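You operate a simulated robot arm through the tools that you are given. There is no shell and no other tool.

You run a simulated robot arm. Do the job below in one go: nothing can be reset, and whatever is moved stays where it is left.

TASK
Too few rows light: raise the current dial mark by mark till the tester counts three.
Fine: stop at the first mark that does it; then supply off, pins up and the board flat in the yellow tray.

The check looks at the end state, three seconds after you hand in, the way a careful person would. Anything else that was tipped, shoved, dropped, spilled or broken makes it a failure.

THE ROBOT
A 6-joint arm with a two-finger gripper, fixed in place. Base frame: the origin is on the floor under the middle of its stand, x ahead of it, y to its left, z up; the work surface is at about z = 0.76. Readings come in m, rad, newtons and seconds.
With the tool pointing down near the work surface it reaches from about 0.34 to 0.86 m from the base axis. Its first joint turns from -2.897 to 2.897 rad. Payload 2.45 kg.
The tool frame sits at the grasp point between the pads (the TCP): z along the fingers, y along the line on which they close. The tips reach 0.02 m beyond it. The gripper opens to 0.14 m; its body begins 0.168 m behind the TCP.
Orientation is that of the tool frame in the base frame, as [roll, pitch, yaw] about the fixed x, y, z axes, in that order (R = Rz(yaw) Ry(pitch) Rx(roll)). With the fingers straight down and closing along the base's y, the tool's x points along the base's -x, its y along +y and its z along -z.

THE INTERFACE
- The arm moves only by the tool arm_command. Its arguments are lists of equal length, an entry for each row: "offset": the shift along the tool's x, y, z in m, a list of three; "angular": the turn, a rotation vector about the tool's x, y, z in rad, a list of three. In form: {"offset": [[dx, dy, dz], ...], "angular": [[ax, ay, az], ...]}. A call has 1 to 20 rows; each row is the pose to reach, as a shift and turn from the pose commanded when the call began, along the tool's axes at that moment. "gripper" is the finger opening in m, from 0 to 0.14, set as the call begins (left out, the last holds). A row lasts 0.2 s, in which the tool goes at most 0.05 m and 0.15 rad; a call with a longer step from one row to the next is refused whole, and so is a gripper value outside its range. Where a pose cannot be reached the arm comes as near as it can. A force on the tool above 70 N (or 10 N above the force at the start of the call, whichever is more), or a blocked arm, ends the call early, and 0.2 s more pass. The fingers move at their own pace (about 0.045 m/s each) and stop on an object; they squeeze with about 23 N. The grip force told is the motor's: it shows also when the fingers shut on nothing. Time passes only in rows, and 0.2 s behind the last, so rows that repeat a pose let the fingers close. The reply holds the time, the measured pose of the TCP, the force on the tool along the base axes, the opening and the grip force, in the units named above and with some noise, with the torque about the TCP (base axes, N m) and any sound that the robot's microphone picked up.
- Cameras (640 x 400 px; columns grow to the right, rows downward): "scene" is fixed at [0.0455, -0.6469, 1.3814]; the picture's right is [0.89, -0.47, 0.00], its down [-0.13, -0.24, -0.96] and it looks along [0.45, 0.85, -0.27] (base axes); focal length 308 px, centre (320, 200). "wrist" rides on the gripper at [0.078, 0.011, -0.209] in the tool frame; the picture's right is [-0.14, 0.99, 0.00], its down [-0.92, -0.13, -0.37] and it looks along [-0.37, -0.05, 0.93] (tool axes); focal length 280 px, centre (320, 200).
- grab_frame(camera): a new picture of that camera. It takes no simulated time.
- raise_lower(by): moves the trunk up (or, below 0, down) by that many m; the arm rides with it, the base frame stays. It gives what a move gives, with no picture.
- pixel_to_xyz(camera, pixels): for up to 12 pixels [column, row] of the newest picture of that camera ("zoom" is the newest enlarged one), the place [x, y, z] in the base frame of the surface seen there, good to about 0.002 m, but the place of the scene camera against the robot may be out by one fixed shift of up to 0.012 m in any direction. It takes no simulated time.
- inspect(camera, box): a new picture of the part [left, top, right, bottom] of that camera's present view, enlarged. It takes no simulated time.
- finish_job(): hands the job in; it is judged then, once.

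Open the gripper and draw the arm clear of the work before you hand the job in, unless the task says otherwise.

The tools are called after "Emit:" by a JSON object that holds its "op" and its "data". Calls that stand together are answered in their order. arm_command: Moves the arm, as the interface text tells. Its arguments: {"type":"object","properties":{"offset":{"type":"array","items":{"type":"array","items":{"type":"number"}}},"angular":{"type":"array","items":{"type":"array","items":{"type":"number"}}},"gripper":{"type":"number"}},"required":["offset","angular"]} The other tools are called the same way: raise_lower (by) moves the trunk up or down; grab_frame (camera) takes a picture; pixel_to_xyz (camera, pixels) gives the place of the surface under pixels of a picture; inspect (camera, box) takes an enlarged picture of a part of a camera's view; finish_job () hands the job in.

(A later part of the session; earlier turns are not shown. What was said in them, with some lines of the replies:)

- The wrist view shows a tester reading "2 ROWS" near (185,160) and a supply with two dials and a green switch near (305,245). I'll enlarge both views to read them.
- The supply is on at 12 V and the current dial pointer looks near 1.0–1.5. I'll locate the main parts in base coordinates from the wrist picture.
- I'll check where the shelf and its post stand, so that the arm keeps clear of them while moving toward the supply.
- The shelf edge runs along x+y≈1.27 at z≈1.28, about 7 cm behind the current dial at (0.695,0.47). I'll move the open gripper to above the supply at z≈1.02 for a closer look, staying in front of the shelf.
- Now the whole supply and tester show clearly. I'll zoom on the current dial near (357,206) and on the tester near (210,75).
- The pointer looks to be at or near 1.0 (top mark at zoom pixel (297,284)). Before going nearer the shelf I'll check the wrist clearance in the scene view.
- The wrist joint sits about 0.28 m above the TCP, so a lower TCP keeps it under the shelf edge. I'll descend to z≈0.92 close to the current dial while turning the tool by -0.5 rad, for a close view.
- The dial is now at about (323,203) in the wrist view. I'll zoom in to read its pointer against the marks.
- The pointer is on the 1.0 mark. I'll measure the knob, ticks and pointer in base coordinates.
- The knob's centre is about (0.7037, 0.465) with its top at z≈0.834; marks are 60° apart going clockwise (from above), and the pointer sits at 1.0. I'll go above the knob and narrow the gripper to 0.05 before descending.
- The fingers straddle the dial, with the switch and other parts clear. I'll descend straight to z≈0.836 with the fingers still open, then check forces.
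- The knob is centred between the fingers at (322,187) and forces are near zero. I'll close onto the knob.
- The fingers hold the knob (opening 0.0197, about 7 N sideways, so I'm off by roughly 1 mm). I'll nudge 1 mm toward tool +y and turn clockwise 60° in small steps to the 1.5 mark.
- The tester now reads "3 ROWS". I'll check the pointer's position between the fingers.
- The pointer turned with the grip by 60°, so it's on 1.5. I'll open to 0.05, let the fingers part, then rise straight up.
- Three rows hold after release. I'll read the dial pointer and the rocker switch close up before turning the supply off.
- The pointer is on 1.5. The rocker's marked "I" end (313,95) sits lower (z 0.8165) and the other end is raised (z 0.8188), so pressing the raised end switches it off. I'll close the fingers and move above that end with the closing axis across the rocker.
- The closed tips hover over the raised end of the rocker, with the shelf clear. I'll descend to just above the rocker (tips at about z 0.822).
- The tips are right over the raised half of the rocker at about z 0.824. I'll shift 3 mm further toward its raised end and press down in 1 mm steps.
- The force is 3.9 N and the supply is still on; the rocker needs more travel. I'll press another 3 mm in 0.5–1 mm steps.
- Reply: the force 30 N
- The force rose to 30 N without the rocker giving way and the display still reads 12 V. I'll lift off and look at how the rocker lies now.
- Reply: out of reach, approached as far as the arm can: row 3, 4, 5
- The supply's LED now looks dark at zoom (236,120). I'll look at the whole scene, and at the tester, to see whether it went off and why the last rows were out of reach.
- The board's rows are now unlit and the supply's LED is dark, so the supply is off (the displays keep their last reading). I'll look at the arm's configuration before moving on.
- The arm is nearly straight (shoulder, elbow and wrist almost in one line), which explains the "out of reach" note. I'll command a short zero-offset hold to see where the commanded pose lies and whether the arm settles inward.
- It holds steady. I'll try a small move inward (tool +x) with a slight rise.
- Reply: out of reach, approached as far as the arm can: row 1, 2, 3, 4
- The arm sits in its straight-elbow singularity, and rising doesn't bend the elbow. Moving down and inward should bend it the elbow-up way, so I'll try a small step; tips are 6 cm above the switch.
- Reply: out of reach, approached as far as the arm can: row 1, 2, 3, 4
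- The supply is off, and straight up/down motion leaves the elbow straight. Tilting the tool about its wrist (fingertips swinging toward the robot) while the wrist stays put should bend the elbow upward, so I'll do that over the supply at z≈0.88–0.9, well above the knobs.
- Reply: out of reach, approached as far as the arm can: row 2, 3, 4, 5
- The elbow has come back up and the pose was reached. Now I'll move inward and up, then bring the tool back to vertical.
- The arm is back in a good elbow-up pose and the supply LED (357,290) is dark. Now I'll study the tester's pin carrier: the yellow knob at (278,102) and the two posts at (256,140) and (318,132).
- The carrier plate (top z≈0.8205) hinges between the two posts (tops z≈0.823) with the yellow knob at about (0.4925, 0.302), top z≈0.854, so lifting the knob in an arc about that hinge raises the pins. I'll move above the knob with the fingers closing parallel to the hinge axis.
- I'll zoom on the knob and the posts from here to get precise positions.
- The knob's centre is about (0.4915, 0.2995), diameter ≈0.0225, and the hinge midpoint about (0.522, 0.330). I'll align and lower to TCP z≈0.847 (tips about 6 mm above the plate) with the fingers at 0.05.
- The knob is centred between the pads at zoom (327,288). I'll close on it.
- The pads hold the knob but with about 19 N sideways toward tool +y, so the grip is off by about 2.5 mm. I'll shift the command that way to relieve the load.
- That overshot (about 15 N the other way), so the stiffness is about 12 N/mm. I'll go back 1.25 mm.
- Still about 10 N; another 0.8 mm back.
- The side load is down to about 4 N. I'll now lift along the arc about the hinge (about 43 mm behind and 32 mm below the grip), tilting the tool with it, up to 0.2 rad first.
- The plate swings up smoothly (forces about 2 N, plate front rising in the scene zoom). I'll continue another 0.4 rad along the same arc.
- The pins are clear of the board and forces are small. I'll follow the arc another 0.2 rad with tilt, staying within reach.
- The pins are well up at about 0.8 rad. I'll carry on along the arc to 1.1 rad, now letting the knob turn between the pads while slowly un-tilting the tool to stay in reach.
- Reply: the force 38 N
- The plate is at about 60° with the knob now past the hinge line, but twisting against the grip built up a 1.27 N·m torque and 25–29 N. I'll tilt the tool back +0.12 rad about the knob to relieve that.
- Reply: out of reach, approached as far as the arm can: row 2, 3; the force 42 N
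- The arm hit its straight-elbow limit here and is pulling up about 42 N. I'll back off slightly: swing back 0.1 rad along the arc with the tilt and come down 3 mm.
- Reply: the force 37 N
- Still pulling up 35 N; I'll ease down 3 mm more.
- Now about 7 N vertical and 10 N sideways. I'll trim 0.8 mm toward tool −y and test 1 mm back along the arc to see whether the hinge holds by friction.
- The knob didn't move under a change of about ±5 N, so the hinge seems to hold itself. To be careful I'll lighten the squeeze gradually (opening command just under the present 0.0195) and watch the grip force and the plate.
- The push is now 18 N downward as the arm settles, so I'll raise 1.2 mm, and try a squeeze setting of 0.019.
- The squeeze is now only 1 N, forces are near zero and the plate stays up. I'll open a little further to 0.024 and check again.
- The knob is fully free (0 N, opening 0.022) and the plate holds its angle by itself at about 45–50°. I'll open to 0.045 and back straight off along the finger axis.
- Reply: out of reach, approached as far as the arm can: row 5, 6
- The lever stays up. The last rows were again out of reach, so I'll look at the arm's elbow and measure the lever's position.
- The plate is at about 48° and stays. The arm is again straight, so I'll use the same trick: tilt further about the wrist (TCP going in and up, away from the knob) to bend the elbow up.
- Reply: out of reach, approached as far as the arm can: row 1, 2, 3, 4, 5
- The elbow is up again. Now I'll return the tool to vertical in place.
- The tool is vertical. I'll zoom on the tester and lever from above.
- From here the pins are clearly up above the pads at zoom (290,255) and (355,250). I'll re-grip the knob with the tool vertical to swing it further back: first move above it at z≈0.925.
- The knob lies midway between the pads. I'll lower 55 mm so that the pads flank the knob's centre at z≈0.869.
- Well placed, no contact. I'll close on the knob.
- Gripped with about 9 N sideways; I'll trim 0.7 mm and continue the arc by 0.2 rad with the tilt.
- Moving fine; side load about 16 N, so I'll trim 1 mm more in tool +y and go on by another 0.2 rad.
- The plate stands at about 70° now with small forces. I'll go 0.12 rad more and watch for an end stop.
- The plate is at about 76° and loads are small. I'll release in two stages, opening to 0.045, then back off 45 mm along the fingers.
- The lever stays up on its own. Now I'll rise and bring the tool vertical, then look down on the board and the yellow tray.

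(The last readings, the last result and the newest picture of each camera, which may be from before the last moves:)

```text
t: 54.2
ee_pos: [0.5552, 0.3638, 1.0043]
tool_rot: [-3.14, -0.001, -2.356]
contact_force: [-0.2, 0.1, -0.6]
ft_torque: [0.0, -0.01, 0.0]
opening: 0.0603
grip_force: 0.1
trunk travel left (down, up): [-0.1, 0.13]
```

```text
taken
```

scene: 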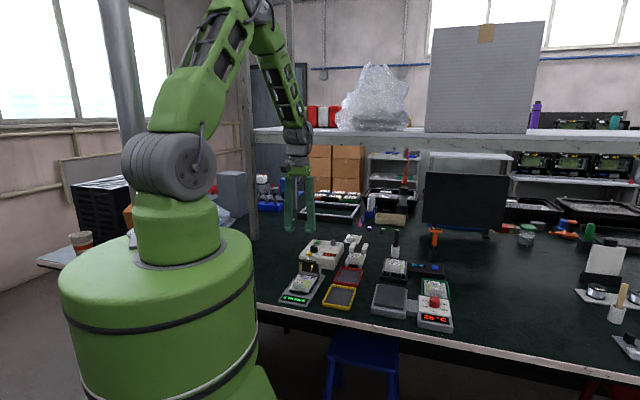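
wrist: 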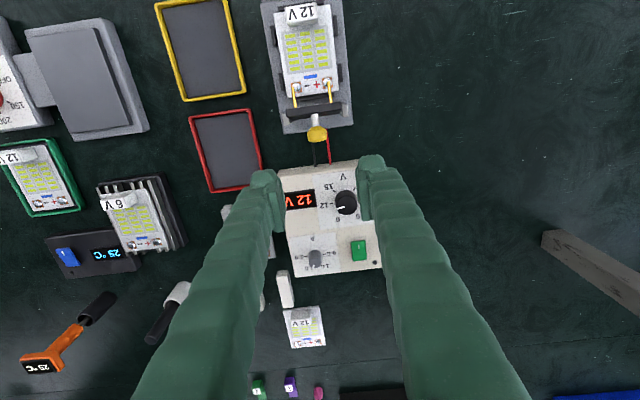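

I'll move inward above the board at z≈0.96 for a close look at the block, rails and tray.

Emit:
{"op": "arm_command", "data": {"offset": [[0.04, 0, 0], [0.08, 0, 0.01], [0.12, 0, 0.025], [0.15, 0, 0.044], [0.15, 0, 0.044]], "angular": [[0, 0, 0], [0, 0, 0], [0, 0, 0], [0, 0, 0], [0, 0, 0]], "gripper": 0.07}}

Emit:
{"op": "grab_frame", "data": {"camera": "wrist"}}

Emit:
{"op": "inspect", "data": {"camera": "wrist", "box": [250, 90, 390, 250]}}

```text
t: 55.4
ee_pos: [0.4473, 0.2587, 0.9602]
tool_rot: [-3.141, -0.002, -2.357]
contact_force: [-0.4, 0.6, 0.3]
ft_torque: [0.0, 0.04, -0.01]
opening: 0.0699
grip_force: 0.1
trunk travel left (down, up): [-0.1, 0.13]
```

```text
taken
```

wrist: 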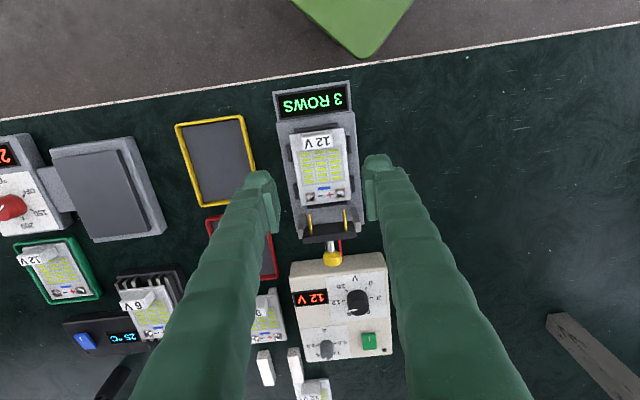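

```text
2.50 times, centred on (320, 170) of wrist
```

zoom: 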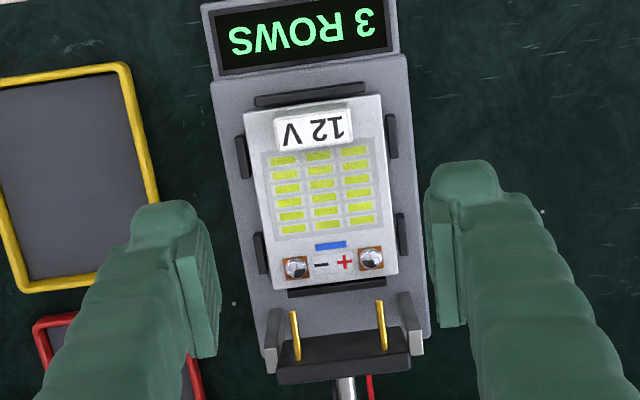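

A clear view. I'll measure the block, board corners, rails and the yellow tray.

Emit:
{"op": "pixel_to_xyz", "data": {"camera": "zoom", "pixels": [[315, 130], [280, 136], [349, 125], [313, 118], [317, 143], [246, 116], [378, 98], [262, 287], [395, 272], [310, 93], [241, 157], [391, 135]]}}

Emit:
{"op": "pixel_to_xyz", "data": {"camera": "wrist", "pixels": [[178, 124], [241, 116], [192, 205], [254, 170], [215, 160], [195, 140], [240, 140], [200, 190], [240, 165], [236, 131], [187, 160], [210, 119]]}}

```text
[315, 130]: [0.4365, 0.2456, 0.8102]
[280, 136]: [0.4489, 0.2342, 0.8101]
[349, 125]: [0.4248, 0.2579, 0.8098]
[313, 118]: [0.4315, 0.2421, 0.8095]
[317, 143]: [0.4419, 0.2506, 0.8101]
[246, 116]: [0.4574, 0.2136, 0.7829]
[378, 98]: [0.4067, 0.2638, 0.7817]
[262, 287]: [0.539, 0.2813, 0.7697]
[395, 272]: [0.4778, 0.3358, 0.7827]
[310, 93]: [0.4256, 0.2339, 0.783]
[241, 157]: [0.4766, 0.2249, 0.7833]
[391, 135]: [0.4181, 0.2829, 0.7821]
```

```text
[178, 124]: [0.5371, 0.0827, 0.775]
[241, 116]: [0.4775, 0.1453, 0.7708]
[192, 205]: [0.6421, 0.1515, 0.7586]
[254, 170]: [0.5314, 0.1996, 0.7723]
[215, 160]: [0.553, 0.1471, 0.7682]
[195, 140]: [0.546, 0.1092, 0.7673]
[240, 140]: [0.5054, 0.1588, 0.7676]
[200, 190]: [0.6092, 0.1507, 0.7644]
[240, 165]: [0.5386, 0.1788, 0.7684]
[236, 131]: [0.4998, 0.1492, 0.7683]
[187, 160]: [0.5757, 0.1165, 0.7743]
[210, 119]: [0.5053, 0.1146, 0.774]
```

The board is about 0.07×0.10 m (centre ≈(0.468,0.275), top z≈0.783), its block centre (0.4367,0.2459) with top z 0.81. A finger hides part of the tray, so I'll shift sideways over the tray to measure it fully.

Emit:
{"op": "arm_command", "data": {"offset": [[0.004, -0.03, 0], [0.01, -0.065, 0], [0.0212, -0.106, 0], [0.0212, -0.106, 0]], "angular": [[0, 0, 0], [0, 0, 0], [0, 0, 0], [0, 0, 0]], "gripper": 0.07}}

Emit:
{"op": "grab_frame", "data": {"camera": "wrist"}}

Emit:
{"op": "inspect", "data": {"camera": "wrist", "box": [240, 70, 400, 230]}}

```text
t: 56.4
ee_pos: [0.5085, 0.1692, 0.9596]
tool_rot: [3.141, -0.001, -2.357]
contact_force: [0.9, 0.1, -0.2]
ft_torque: [0.01, -0.01, -0.03]
opening: 0.0698
grip_force: 0.2
trunk travel left (down, up): [-0.1, 0.13]
```

```text
taken
```

wrist: 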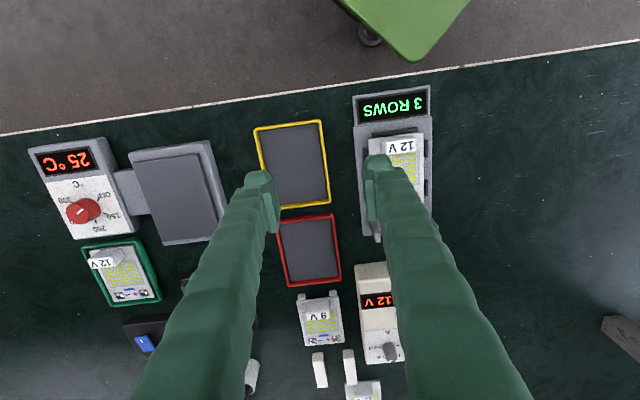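

```text
2.50 times, centred on (320, 150) of wrist
```

zoom: 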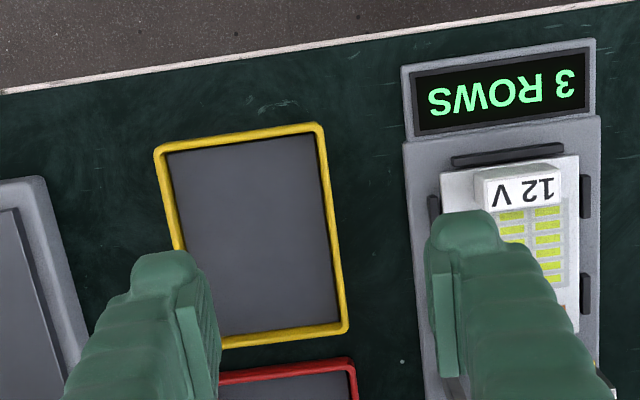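

I'll measure the tray's rim and floor points.

Emit:
{"op": "pixel_to_xyz", "data": {"camera": "zoom", "pixels": [[160, 153], [317, 127], [344, 328], [230, 342], [171, 200], [332, 230], [238, 140], [290, 334], [250, 240], [180, 170], [305, 148], [330, 310]]}}

Emit:
{"op": "inspect", "data": {"camera": "scene", "box": [300, 255, 380, 325]}}

```text
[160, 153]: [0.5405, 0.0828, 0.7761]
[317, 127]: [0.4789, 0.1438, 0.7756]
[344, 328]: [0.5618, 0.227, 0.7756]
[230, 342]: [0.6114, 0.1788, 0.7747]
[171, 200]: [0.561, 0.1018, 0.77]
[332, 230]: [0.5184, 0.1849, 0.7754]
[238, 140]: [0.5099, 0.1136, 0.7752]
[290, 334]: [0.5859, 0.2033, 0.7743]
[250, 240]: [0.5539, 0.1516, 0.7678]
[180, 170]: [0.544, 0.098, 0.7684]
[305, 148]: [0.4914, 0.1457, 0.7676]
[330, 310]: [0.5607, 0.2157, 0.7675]
```

```text
5.71 times, centred on (340, 290) of scene
```

zoom: 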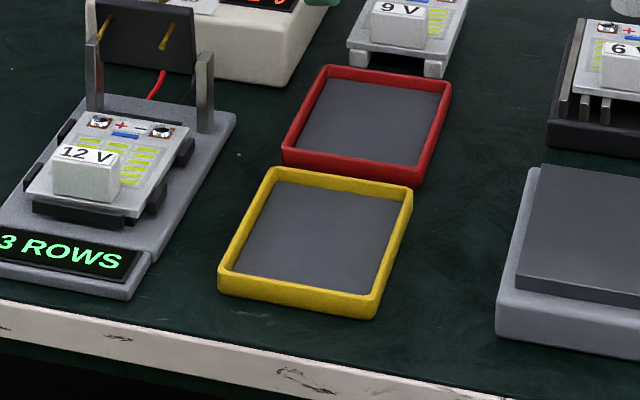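

The tray's centre is about (0.551, 0.155), interior about 0.082×0.112 m, floor z≈0.768, rim 0.7755, aligned with the board. I'll go back above the board's block at z≈0.90 with opening 0.06.

Emit:
{"op": "arm_command", "data": {"offset": [[-0.001, 0.035, 0], [-0.002, 0.07, 0.01], [-0.0037, 0.1052, 0.03], [-0.0037, 0.1052, 0.06], [-0.0037, 0.1052, 0.06]], "angular": [[0, 0, 0], [0, 0, 0], [0, 0, 0], [0, 0, 0], [0, 0, 0]], "gripper": 0.06}}

Emit:
{"op": "grab_frame", "data": {"camera": "wrist"}}

Emit:
{"op": "inspect", "data": {"camera": "wrist", "box": [240, 100, 400, 260]}}

```text
t: 57.6
ee_pos: [0.4387, 0.2456, 0.8995]
tool_rot: [3.141, -0.001, -2.357]
contact_force: [0.3, -0.7, -0.1]
ft_torque: [-0.01, 0.03, 0.0]
opening: 0.0599
grip_force: 0.0
trunk travel left (down, up): [-0.1, 0.13]
```

```text
taken
```

wrist: 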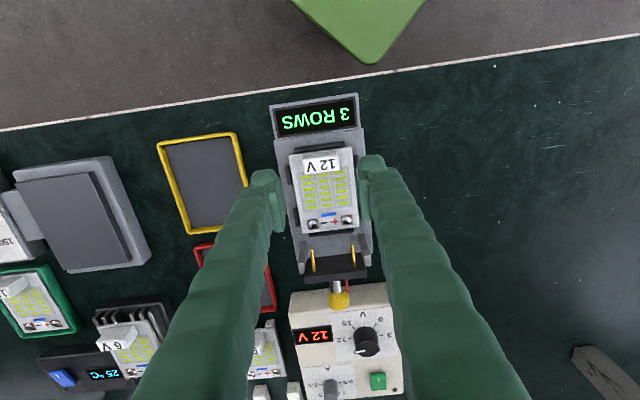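

```text
2.50 times, centred on (320, 180) of wrist
```

zoom: 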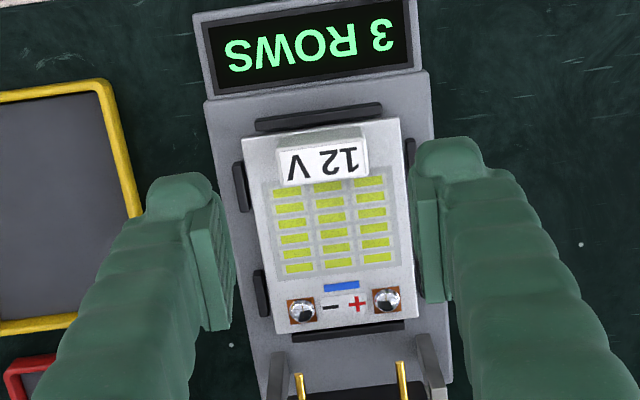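

I'll re-measure the block from this nearer view.

Emit:
{"op": "pixel_to_xyz", "data": {"camera": "zoom", "pixels": [[280, 168], [366, 158], [323, 150], [326, 176], [323, 163], [300, 165], [345, 160]]}}

```text
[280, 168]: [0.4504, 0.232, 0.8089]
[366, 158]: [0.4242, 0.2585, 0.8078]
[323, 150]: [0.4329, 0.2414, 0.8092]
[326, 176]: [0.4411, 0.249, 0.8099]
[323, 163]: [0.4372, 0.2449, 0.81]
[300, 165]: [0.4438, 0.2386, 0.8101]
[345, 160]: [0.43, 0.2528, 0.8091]
```

Block centre ≈(0.4372, 0.2454), ends about 38 mm apart. I'll trim and lower to TCP z≈0.809 (tips at 0.789, above the rails' 0.783).

Emit:
{"op": "arm_command", "data": {"offset": [[0.0012, 0.0011, 0.03], [0.0012, 0.0011, 0.06], [0.0012, 0.0011, 0.08], [0.0012, 0.0011, 0.0905], [0.0012, 0.0011, 0.0905]], "angular": [[0, 0, 0], [0, 0, 0], [0, 0, 0], [0, 0, 0], [0, 0, 0]], "gripper": 0.06}}

Emit:
{"op": "inspect", "data": {"camera": "wrist", "box": [240, 100, 400, 260]}}

Emit:
{"op": "inspect", "data": {"camera": "scene", "box": [260, 230, 350, 320]}}

```text
t: 58.8
ee_pos: [0.4355, 0.246, 0.8099]
tool_rot: [3.141, 0.0, -2.355]
contact_force: [-0.3, 0.2, -0.1]
ft_torque: [0.01, 0.01, 0.0]
opening: 0.0601
grip_force: 0.0
trunk travel left (down, up): [-0.1, 0.13]
```

```text
2.50 times, centred on (320, 180) of wrist
```

zoom: 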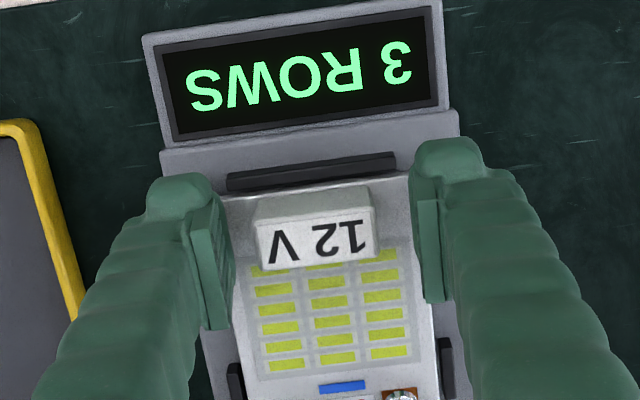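

```text
4.44 times, centred on (305, 275) of scene
```

zoom: 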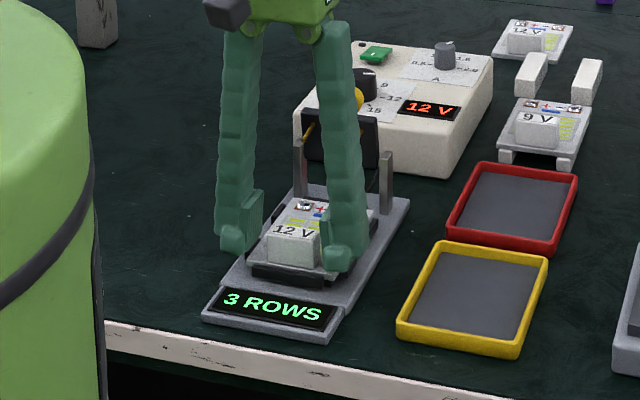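

The block sits between the pads with clearance all round. I'll close on it.

Emit:
{"op": "arm_command", "data": {"offset": [[0, 0, 0], [0, 0, 0], [0, 0, 0], [0, 0, 0]], "angular": [[0, 0, 0], [0, 0, 0], [0, 0, 0], [0, 0, 0]], "gripper": 0.02}}

Emit:
{"op": "inspect", "data": {"camera": "wrist", "box": [240, 100, 400, 260]}}

```text
t: 59.8
ee_pos: [0.4356, 0.2461, 0.8095]
tool_rot: [3.141, -0.002, -2.356]
contact_force: [-0.5, -0.1, -0.2]
ft_torque: [0.0, -0.01, 0.0]
opening: 0.0387
grip_force: 22.7
trunk travel left (down, up): [-0.1, 0.13]
```

```text
2.50 times, centred on (320, 180) of wrist
```

zoom: 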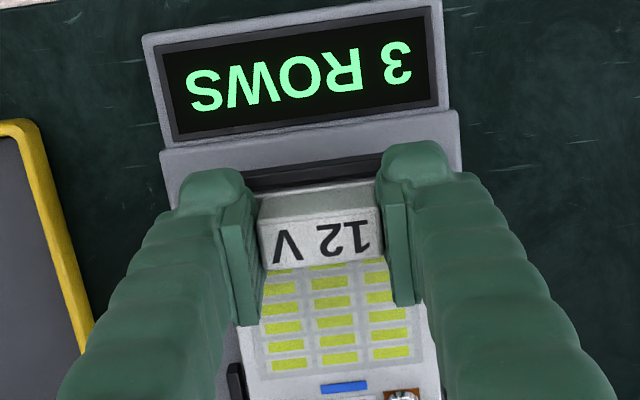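

A balanced grip (0.0387, 23 N, no side load). I'll lift gently by 30 mm.

Emit:
{"op": "arm_command", "data": {"offset": [[0, 0, -0.004], [0, 0, -0.01], [0, 0, -0.02], [0, 0, -0.03], [0, 0, -0.03]], "angular": [[0, 0, 0], [0, 0, 0], [0, 0, 0], [0, 0, 0], [0, 0, 0]], "gripper": 0.02}}

Emit:
{"op": "inspect", "data": {"camera": "scene", "box": [260, 230, 350, 320]}}

Emit:
{"op": "inspect", "data": {"camera": "wrist", "box": [220, 100, 420, 300]}}

```text
t: 61.0
ee_pos: [0.4349, 0.2442, 0.8386]
tool_rot: [-3.141, -0.001, -2.355]
contact_force: [0.0, 0.3, -1.3]
ft_torque: [-0.03, 0.03, 0.0]
opening: 0.0387
grip_force: 22.9
trunk travel left (down, up): [-0.1, 0.13]
```

```text
4.44 times, centred on (305, 275) of scene
```

zoom: 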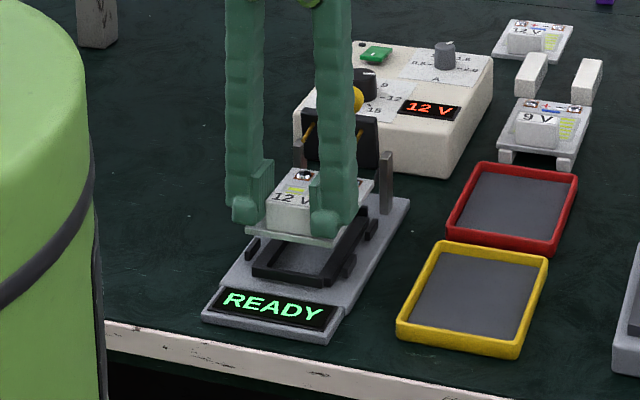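

```text
2.00 times, centred on (320, 200) of wrist
```

zoom: 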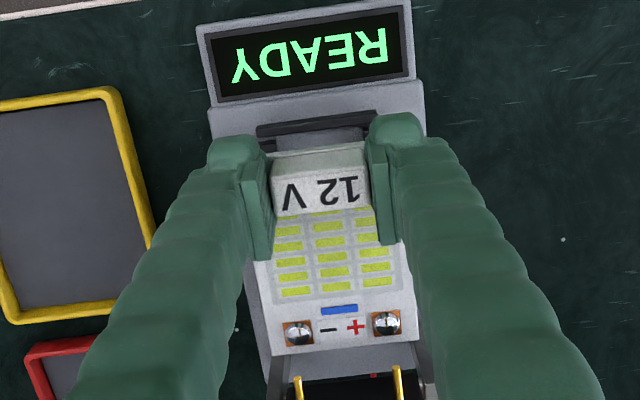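

The board is up, level, and the tester reads READY. I'll first draw it toward the robot away from the pins, raise a bit, and then carry it sideways over the yellow tray.

Emit:
{"op": "arm_command", "data": {"offset": [[0.012, 0, -0.002], [0.025, 0, -0.008], [0.035, 0, -0.018], [0.035, -0.005, -0.03], [0.034, -0.02, -0.038], [0.033, -0.045, -0.04], [0.031, -0.07, -0.04], [0.029, -0.095, -0.04], [0.027, -0.12, -0.04], [0.0255, -0.137, -0.04], [0.0255, -0.1438, -0.04], [0.0255, -0.1438, -0.04]], "angular": [[0, 0, 0], [0, 0, 0], [0, 0, 0], [0, 0, 0], [0, 0, 0], [0, 0, 0], [0, 0, 0], [0, 0, 0], [0, 0, 0], [0, 0, 0], [0, 0, 0], [0, 0, 0]], "gripper": 0.02}}

Emit:
{"op": "grab_frame", "data": {"camera": "wrist"}}

Emit:
{"op": "inspect", "data": {"camera": "scene", "box": [270, 220, 380, 330]}}

```text
t: 63.6
ee_pos: [0.5191, 0.1234, 0.8782]
tool_rot: [-3.141, 0.001, -2.356]
contact_force: [0.0, -0.3, 0.1]
ft_torque: [-0.02, -0.01, 0.0]
opening: 0.0387
grip_force: 22.7
trunk travel left (down, up): [-0.1, 0.13]
```

```text
taken
```

wrist: 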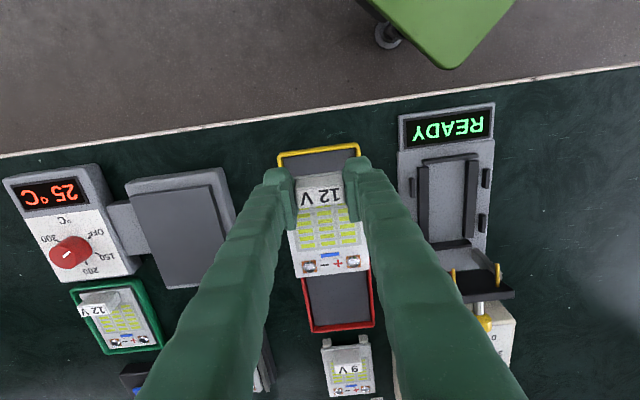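

```text
3.64 times, centred on (325, 275) of scene
```

zoom: 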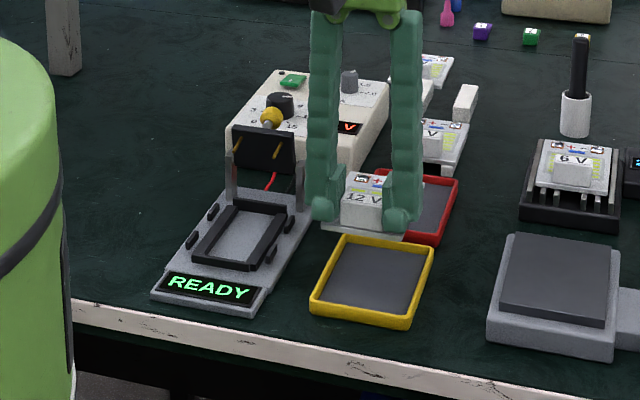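

The board hangs level above the tray. I'll measure its visible corners against the tray before lowering.

Emit:
{"op": "inspect", "data": {"camera": "wrist", "box": [260, 130, 400, 290]}}

```text
2.50 times, centred on (330, 210) of wrist
```

zoom: 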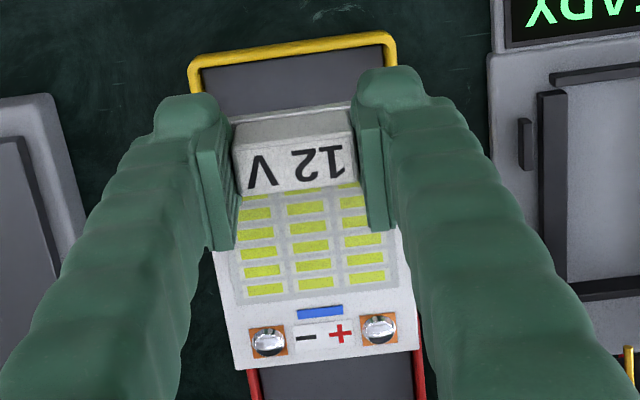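

Emit:
{"op": "pixel_to_xyz", "data": {"camera": "zoom", "pixels": [[239, 365], [414, 346], [268, 343], [380, 328], [325, 352], [219, 255], [405, 240], [292, 160], [320, 300], [196, 62], [390, 40], [290, 47]]}}

```text
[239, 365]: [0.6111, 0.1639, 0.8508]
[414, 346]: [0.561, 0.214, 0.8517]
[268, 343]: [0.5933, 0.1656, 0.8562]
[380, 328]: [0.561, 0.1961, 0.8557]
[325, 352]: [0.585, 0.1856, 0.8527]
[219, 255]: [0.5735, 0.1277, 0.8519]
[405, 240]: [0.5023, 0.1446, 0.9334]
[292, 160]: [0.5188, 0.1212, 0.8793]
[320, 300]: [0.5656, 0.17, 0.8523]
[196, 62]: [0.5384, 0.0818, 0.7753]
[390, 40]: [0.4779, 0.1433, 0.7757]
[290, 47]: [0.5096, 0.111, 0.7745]
```

The board's centre is within about 1.5 mm of the tray's centre. To judge the board's thickness I'll measure the tester's empty seat, at wrist pixels around (423,210) and (450,200).

Emit:
{"op": "pixel_to_xyz", "data": {"camera": "wrist", "pixels": [[423, 210], [450, 158], [447, 200], [474, 200], [455, 243], [485, 180], [412, 188], [486, 222]]}}

```text
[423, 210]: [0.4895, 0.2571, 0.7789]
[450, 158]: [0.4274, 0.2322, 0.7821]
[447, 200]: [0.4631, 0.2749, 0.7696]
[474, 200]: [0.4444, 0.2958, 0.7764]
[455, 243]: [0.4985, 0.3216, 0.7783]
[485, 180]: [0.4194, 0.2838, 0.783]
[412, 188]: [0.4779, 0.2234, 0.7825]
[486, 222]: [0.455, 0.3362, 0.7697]
```

The seat ledges are at z≈0.7775, so the board is about 5.5 mm thick and should rest with its top at about 0.773 in the tray, about 79 mm down. I'll lower 74 mm first with a 1 mm centring trim.

Emit:
{"op": "arm_command", "data": {"offset": [[-0.0012, 0.0003, 0.015], [-0.0012, 0.0003, 0.035], [-0.0012, 0.0003, 0.055], [-0.0012, 0.0003, 0.067], [-0.0012, 0.0003, 0.074], [-0.0012, 0.0003, 0.074]], "angular": [[0, 0, 0], [0, 0, 0], [0, 0, 0], [0, 0, 0], [0, 0, 0], [0, 0, 0]], "gripper": 0.02}}

Emit:
{"op": "inspect", "data": {"camera": "scene", "box": [290, 240, 380, 330]}}

Emit:
{"op": "inspect", "data": {"camera": "wrist", "box": [240, 100, 420, 320]}}

```text
t: 65.0
ee_pos: [0.5181, 0.1254, 0.8048]
tool_rot: [-3.141, -0.002, -2.357]
contact_force: [-0.2, -0.2, -0.6]
ft_torque: [-0.02, 0.03, -0.01]
opening: 0.0389
grip_force: 22.9
trunk travel left (down, up): [-0.1, 0.13]
```

```text
4.44 times, centred on (335, 285) of scene
```

zoom: 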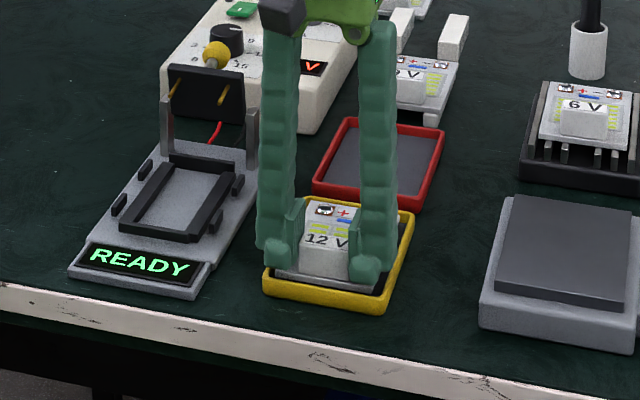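

```text
1.82 times, centred on (330, 210) of wrist
```

zoom: 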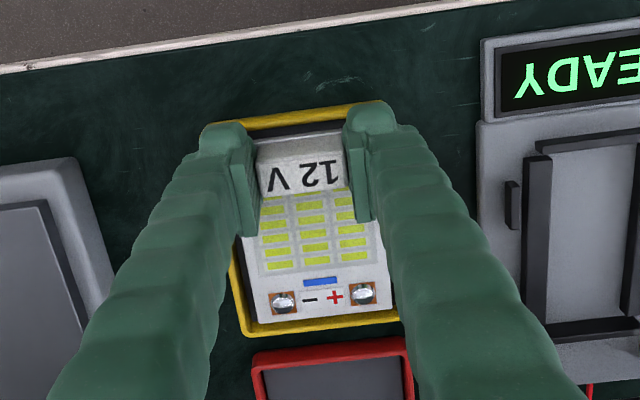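

The board is within the rim; its rear edge looks close to the rear wall, so I'll measure board edges and rim before the last millimetres.

Emit:
{"op": "pixel_to_xyz", "data": {"camera": "zoom", "pixels": [[252, 318], [388, 304], [320, 312], [250, 332], [395, 316], [320, 325], [320, 320], [246, 200], [238, 290], [300, 118], [300, 138], [378, 230]]}}

Emit:
{"op": "inspect", "data": {"camera": "wrist", "box": [280, 240, 390, 310]}}

```text
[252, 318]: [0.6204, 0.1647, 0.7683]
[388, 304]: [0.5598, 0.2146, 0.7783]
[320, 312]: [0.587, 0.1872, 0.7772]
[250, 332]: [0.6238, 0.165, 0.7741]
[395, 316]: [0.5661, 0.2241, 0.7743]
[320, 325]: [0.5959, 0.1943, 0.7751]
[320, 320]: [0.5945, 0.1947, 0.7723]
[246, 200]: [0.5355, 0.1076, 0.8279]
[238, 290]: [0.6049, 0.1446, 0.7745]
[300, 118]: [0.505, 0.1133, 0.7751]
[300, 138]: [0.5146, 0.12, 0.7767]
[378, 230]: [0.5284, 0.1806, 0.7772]
```

```text
5.71 times, centred on (335, 275) of wrist
```

zoom: 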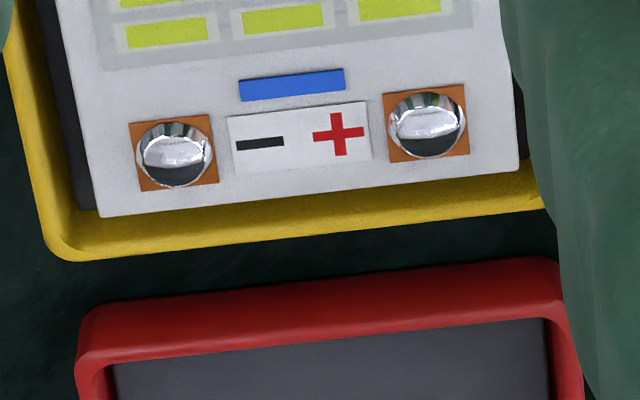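

There is clearance on all sides (about 5 mm). I'll lower the last 5–6 mm in 1 mm steps, watching the contact force.

Emit:
{"op": "arm_command", "data": {"offset": [[0, 0, 0.001], [0, 0, 0.002], [0, 0, 0.003], [0, 0, 0.004], [0, 0, 0.005], [0, 0, 0.005]], "angular": [[0, 0, 0], [0, 0, 0], [0, 0, 0], [0, 0, 0], [0, 0, 0], [0, 0, 0]], "gripper": 0.02}}

Emit:
{"op": "inspect", "data": {"camera": "wrist", "box": [240, 100, 420, 320]}}

```text
t: 66.4
ee_pos: [0.5176, 0.1259, 0.8009]
tool_rot: [3.141, -0.002, -2.357]
contact_force: [0.2, 0.5, -0.7]
ft_torque: [0.04, -0.04, -0.03]
opening: 0.0387
grip_force: 22.8
trunk travel left (down, up): [-0.1, 0.13]
```

```text
1.82 times, centred on (330, 210) of wrist
```

zoom: 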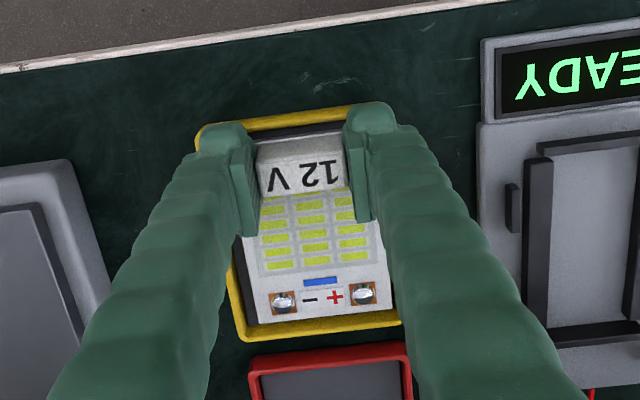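

No contact yet (force still about −0.7 N). I'll continue down in half-millimetre steps up to 2.5 mm.

Emit:
{"op": "arm_command", "data": {"offset": [[0, 0, 0.0005], [0, 0, 0.001], [0, 0, 0.0015], [0, 0, 0.002], [0, 0, 0.002]], "angular": [[0, 0, 0], [0, 0, 0], [0, 0, 0], [0, 0, 0], [0, 0, 0]], "gripper": 0.02}}

Emit:
{"op": "pixel_to_xyz", "data": {"camera": "wrist", "pixels": [[325, 260], [320, 230]]}}

```text
t: 67.6
ee_pos: [0.518, 0.127, 0.7984]
tool_rot: [-3.14, 0.001, -2.356]
contact_force: [-1.9, -0.5, 22.2]
ft_torque: [-0.02, 0.02, 0.01]
opening: 0.0387
grip_force: 23.3
trunk travel left (down, up): [-0.1, 0.13]
```

```text
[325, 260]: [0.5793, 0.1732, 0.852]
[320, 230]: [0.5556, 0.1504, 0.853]
```

The board has touched down (22 N). I'll ease up 1.5 mm and look at the seating before opening.

Emit:
{"op": "arm_command", "data": {"offset": [[0, 0, -0.0008], [0, 0, -0.0015], [0, 0, -0.0015]], "angular": [[0, 0, 0], [0, 0, 0], [0, 0, 0]], "gripper": 0.02}}

Emit:
{"op": "inspect", "data": {"camera": "wrist", "box": [240, 100, 420, 320]}}

Emit:
{"op": "inspect", "data": {"camera": "scene", "box": [300, 250, 370, 320]}}

```text
t: 68.4
ee_pos: [0.5185, 0.1266, 0.7996]
tool_rot: [-3.14, -0.001, -2.356]
contact_force: [1.5, 1.1, 2.2]
ft_torque: [0.14, -0.19, -0.04]
opening: 0.0389
grip_force: 22.8
trunk travel left (down, up): [-0.1, 0.13]
```

```text
1.82 times, centred on (330, 210) of wrist
```

zoom: 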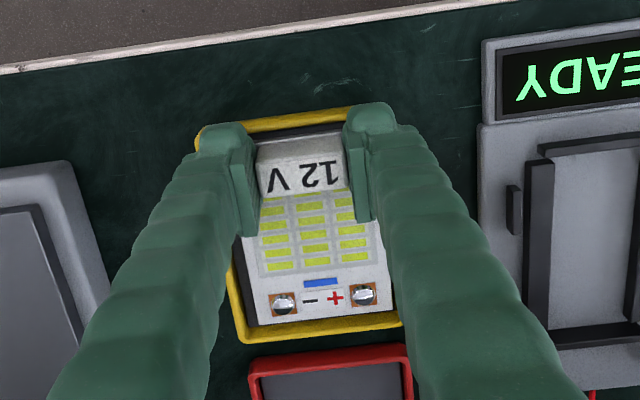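

```text
5.71 times, centred on (335, 285) of scene
```

zoom: 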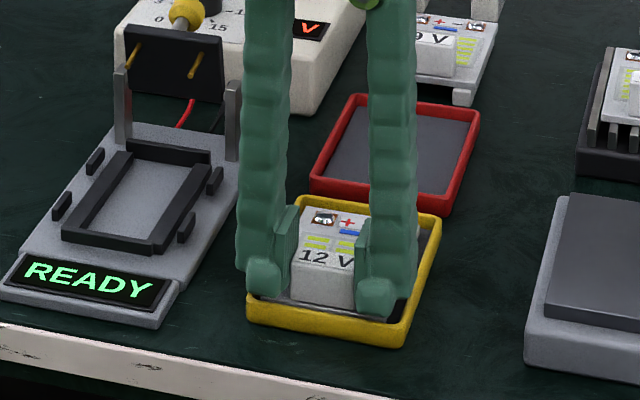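

The board sits inside the rim with only 2 N on the tool. I'll open to 0.06 and rise straight up.

Emit:
{"op": "arm_command", "data": {"offset": [[0, 0, 0], [0, 0, 0], [0, 0, 0], [0, 0, -0.02], [0, 0, -0.05], [0, 0, -0.09], [0, 0, -0.13], [0, 0, -0.16], [0, 0, -0.16]], "angular": [[0, 0, 0], [0, 0, 0], [0, 0, 0], [0, 0, 0], [0, 0, 0], [0, 0, 0], [0, 0, 0], [0, 0, 0], [0, 0, 0]], "gripper": 0.058}}

Emit:
{"op": "grab_frame", "data": {"camera": "wrist"}}

Emit:
{"op": "inspect", "data": {"camera": "scene", "box": [270, 220, 380, 330]}}

```text
t: 70.4
ee_pos: [0.5204, 0.1253, 0.9591]
tool_rot: [-3.141, -0.001, -2.357]
contact_force: [-0.5, 0.5, 0.1]
ft_torque: [-0.02, 0.02, 0.02]
opening: 0.0581
grip_force: 0.1
trunk travel left (down, up): [-0.1, 0.13]
```

```text
taken
```

wrist: 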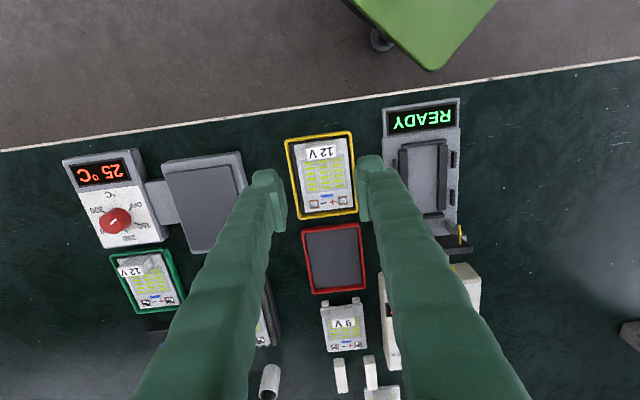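

```text
3.64 times, centred on (325, 275) of scene
```

zoom: 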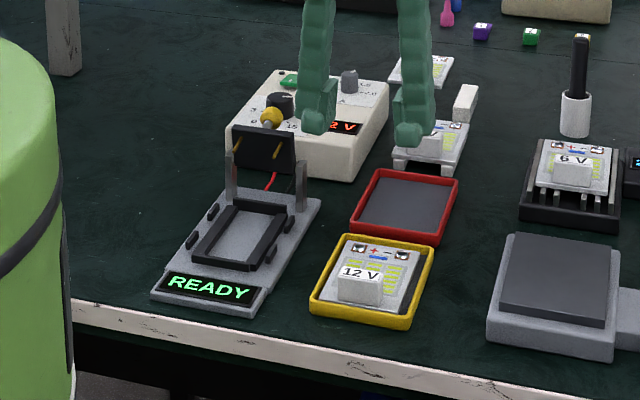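

The board is in the yellow tray. I'll check that it lies flat by measuring its top at several points.

Emit:
{"op": "inspect", "data": {"camera": "wrist", "box": [275, 120, 365, 230]}}

Emit:
{"op": "pixel_to_xyz", "data": {"camera": "wrist", "pixels": [[297, 148], [343, 143], [307, 212], [352, 205], [325, 190], [320, 153], [330, 208], [322, 175]]}}

```text
3.64 times, centred on (320, 175) of wrist
```

zoom: 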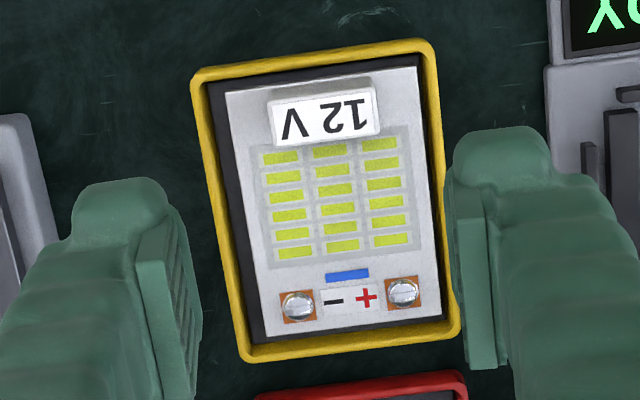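

```text
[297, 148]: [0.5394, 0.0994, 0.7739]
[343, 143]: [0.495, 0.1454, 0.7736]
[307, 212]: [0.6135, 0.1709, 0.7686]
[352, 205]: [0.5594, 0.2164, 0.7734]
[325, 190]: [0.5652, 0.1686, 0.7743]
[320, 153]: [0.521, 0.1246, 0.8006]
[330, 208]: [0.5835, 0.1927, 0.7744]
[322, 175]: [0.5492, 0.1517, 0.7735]
```

The board lies flat (top z 0.7735–0.7744 all over). I'll rise and move to a spot above the supply for a last look at the switch, dial and lever.

Emit:
{"op": "arm_command", "data": {"offset": [[0, 0, -0.045], [0, 0, -0.09], [-0.01, 0.01, -0.13], [-0.035, 0.04, -0.14], [-0.06, 0.07, -0.14], [-0.085, 0.1, -0.14], [-0.11, 0.13, -0.14], [-0.132, 0.158, -0.14], [-0.152, 0.18, -0.14], [-0.152, 0.18, -0.14]], "angular": [[0, 0, 0], [0, 0, 0], [0, 0, 0], [0, 0, 0], [0, 0, 0], [0, 0, 0], [0, 0, 0], [0, 0, 0], [0, 0, 0], [0, 0, 0]], "gripper": 0.1}}

Emit:
{"op": "grab_frame", "data": {"camera": "wrist"}}

Emit:
{"op": "grab_frame", "data": {"camera": "scene"}}

```text
t: 72.6
ee_pos: [0.4988, 0.362, 1.0998]
tool_rot: [-3.141, -0.001, -2.357]
contact_force: [0.8, 0.0, 0.0]
ft_torque: [-0.02, -0.02, -0.02]
opening: 0.1003
grip_force: 0.1
trunk travel left (down, up): [-0.1, 0.13]
```

```text
taken
```

wrist: 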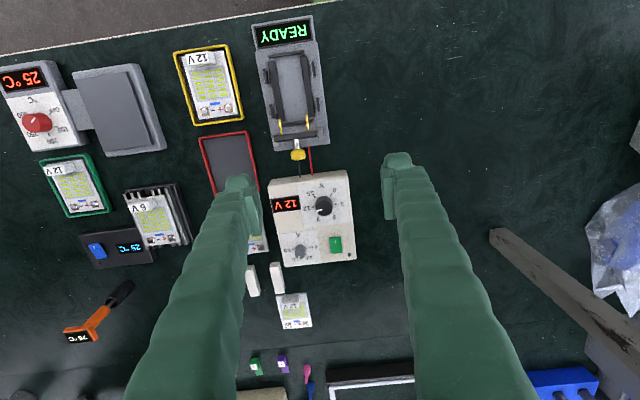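

```text
taken
```

scene: 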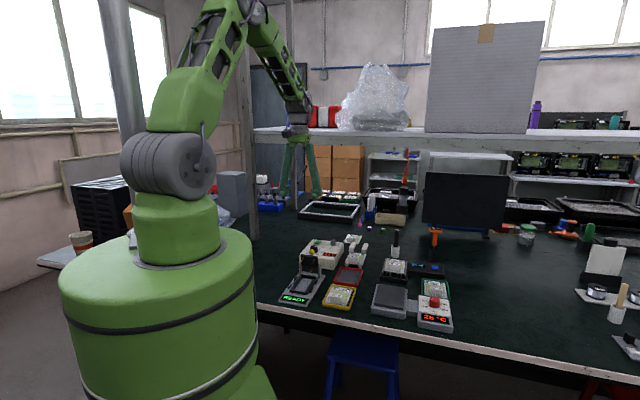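

I'll zoom on the supply face and the lever from here.

Emit:
{"op": "inspect", "data": {"camera": "wrist", "box": [255, 160, 365, 275]}}

Emit:
{"op": "pixel_to_xyz", "data": {"camera": "wrist", "pixels": [[335, 238], [336, 252], [335, 244], [298, 154], [300, 252], [278, 122], [306, 120]]}}

Emit:
{"op": "inspect", "data": {"camera": "wrist", "box": [235, 10, 345, 170]}}

```text
3.48 times, centred on (310, 218) of wrist
```

zoom: 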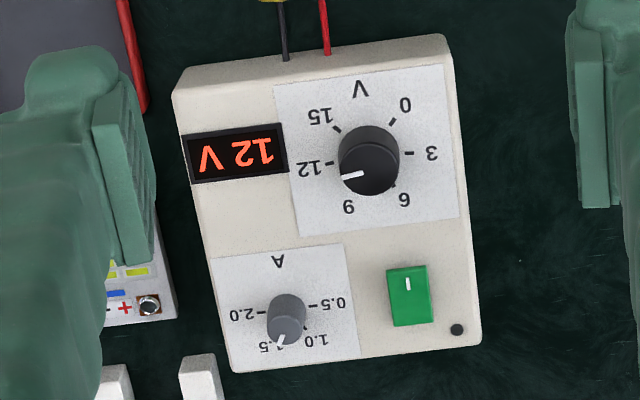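

```text
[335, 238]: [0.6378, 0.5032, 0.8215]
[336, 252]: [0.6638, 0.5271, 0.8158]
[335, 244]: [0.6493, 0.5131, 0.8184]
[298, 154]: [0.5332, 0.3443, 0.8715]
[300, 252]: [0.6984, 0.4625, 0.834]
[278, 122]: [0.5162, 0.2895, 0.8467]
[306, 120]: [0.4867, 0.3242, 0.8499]
```

```text
2.50 times, centred on (290, 90) of wrist
```

zoom: 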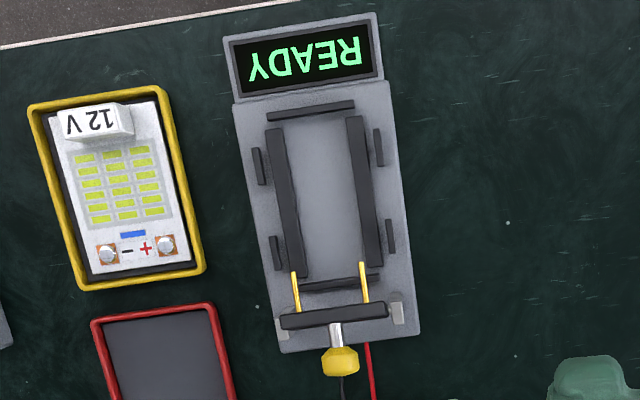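

All as wanted: LED dark, rocker's far end now down (0.8158 against 0.8215 at the "I" end), current dial on 1.5, voltage still 12 V, lever up, and tester READY. I'll open the gripper and draw the arm back near its start place, clear of the work.

Emit:
{"op": "arm_command", "data": {"offset": [[-0.005, 0.034, -0.012], [-0.011, 0.068, -0.024], [-0.017, 0.102, -0.036], [-0.022, 0.136, -0.048], [-0.028, 0.17, -0.058], [-0.033, 0.203, -0.065], [-0.033, 0.203, -0.065]], "angular": [[0, 0, 0], [0, 0, 0], [0, 0, 0], [0, 0, 0], [0, 0, 0], [0, 0, 0], [0, 0, 0]], "gripper": 0.14}}

Emit:
{"op": "grab_frame", "data": {"camera": "scene"}}

Emit:
{"op": "inspect", "data": {"camera": "scene", "box": [270, 220, 460, 335]}}

```text
t: 74.2
ee_pos: [0.3777, 0.5264, 1.1667]
tool_rot: [-3.141, -0.003, -2.356]
contact_force: [-0.2, 0.0, 0.8]
ft_torque: [0.0, 0.01, -0.01]
opening: 0.14
grip_force: 0.1
trunk travel left (down, up): [-0.1, 0.13]
```

```text
taken
```

scene: 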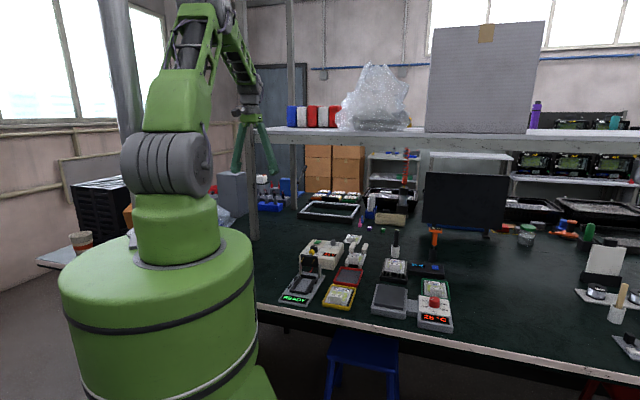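

```text
3.37 times, centred on (365, 278) of scene
```

zoom: 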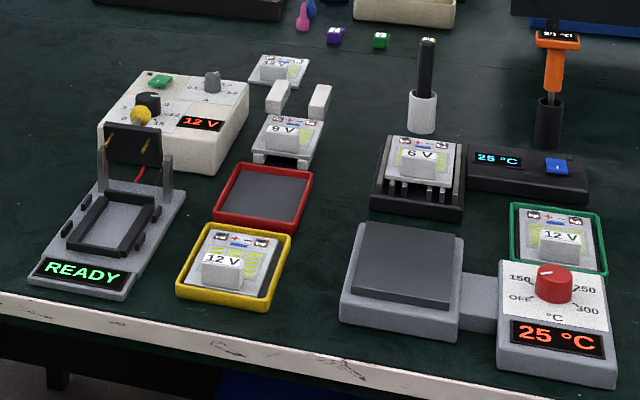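

The final view shows everything in place: board flat in the yellow tray, lever up, supply off with the current at 1.5, other items untouched and the arm clear with the gripper open. I hand the job in.

Emit:
{"op": "finish_job", "data": {}}

```text
The job is handed in.
```

The tester counted three rows at the 1.5 mark, the first mark above where the current dial started (1.0), so I stopped there.

- **Supply:** it is off. The "I" end of the rocker is now up, the supply's LED is dark, and the board's rows went out. Its display still shows 12 V, but it stays lit even with the supply off.
- **Pins:** the lever is swung up to roughly 75° and stays there by itself. The tester shows READY.
- **Board:** it lies flat in the yellow tray, with its top level to within about 1 mm.

While raising the lever the arm twice reached its limit and pulled on the tester with about 40 N. The tester did not shift in the pictures, and nothing else was moved or knocked. The gripper is open and the arm is back near its starting position. The job is handed in.
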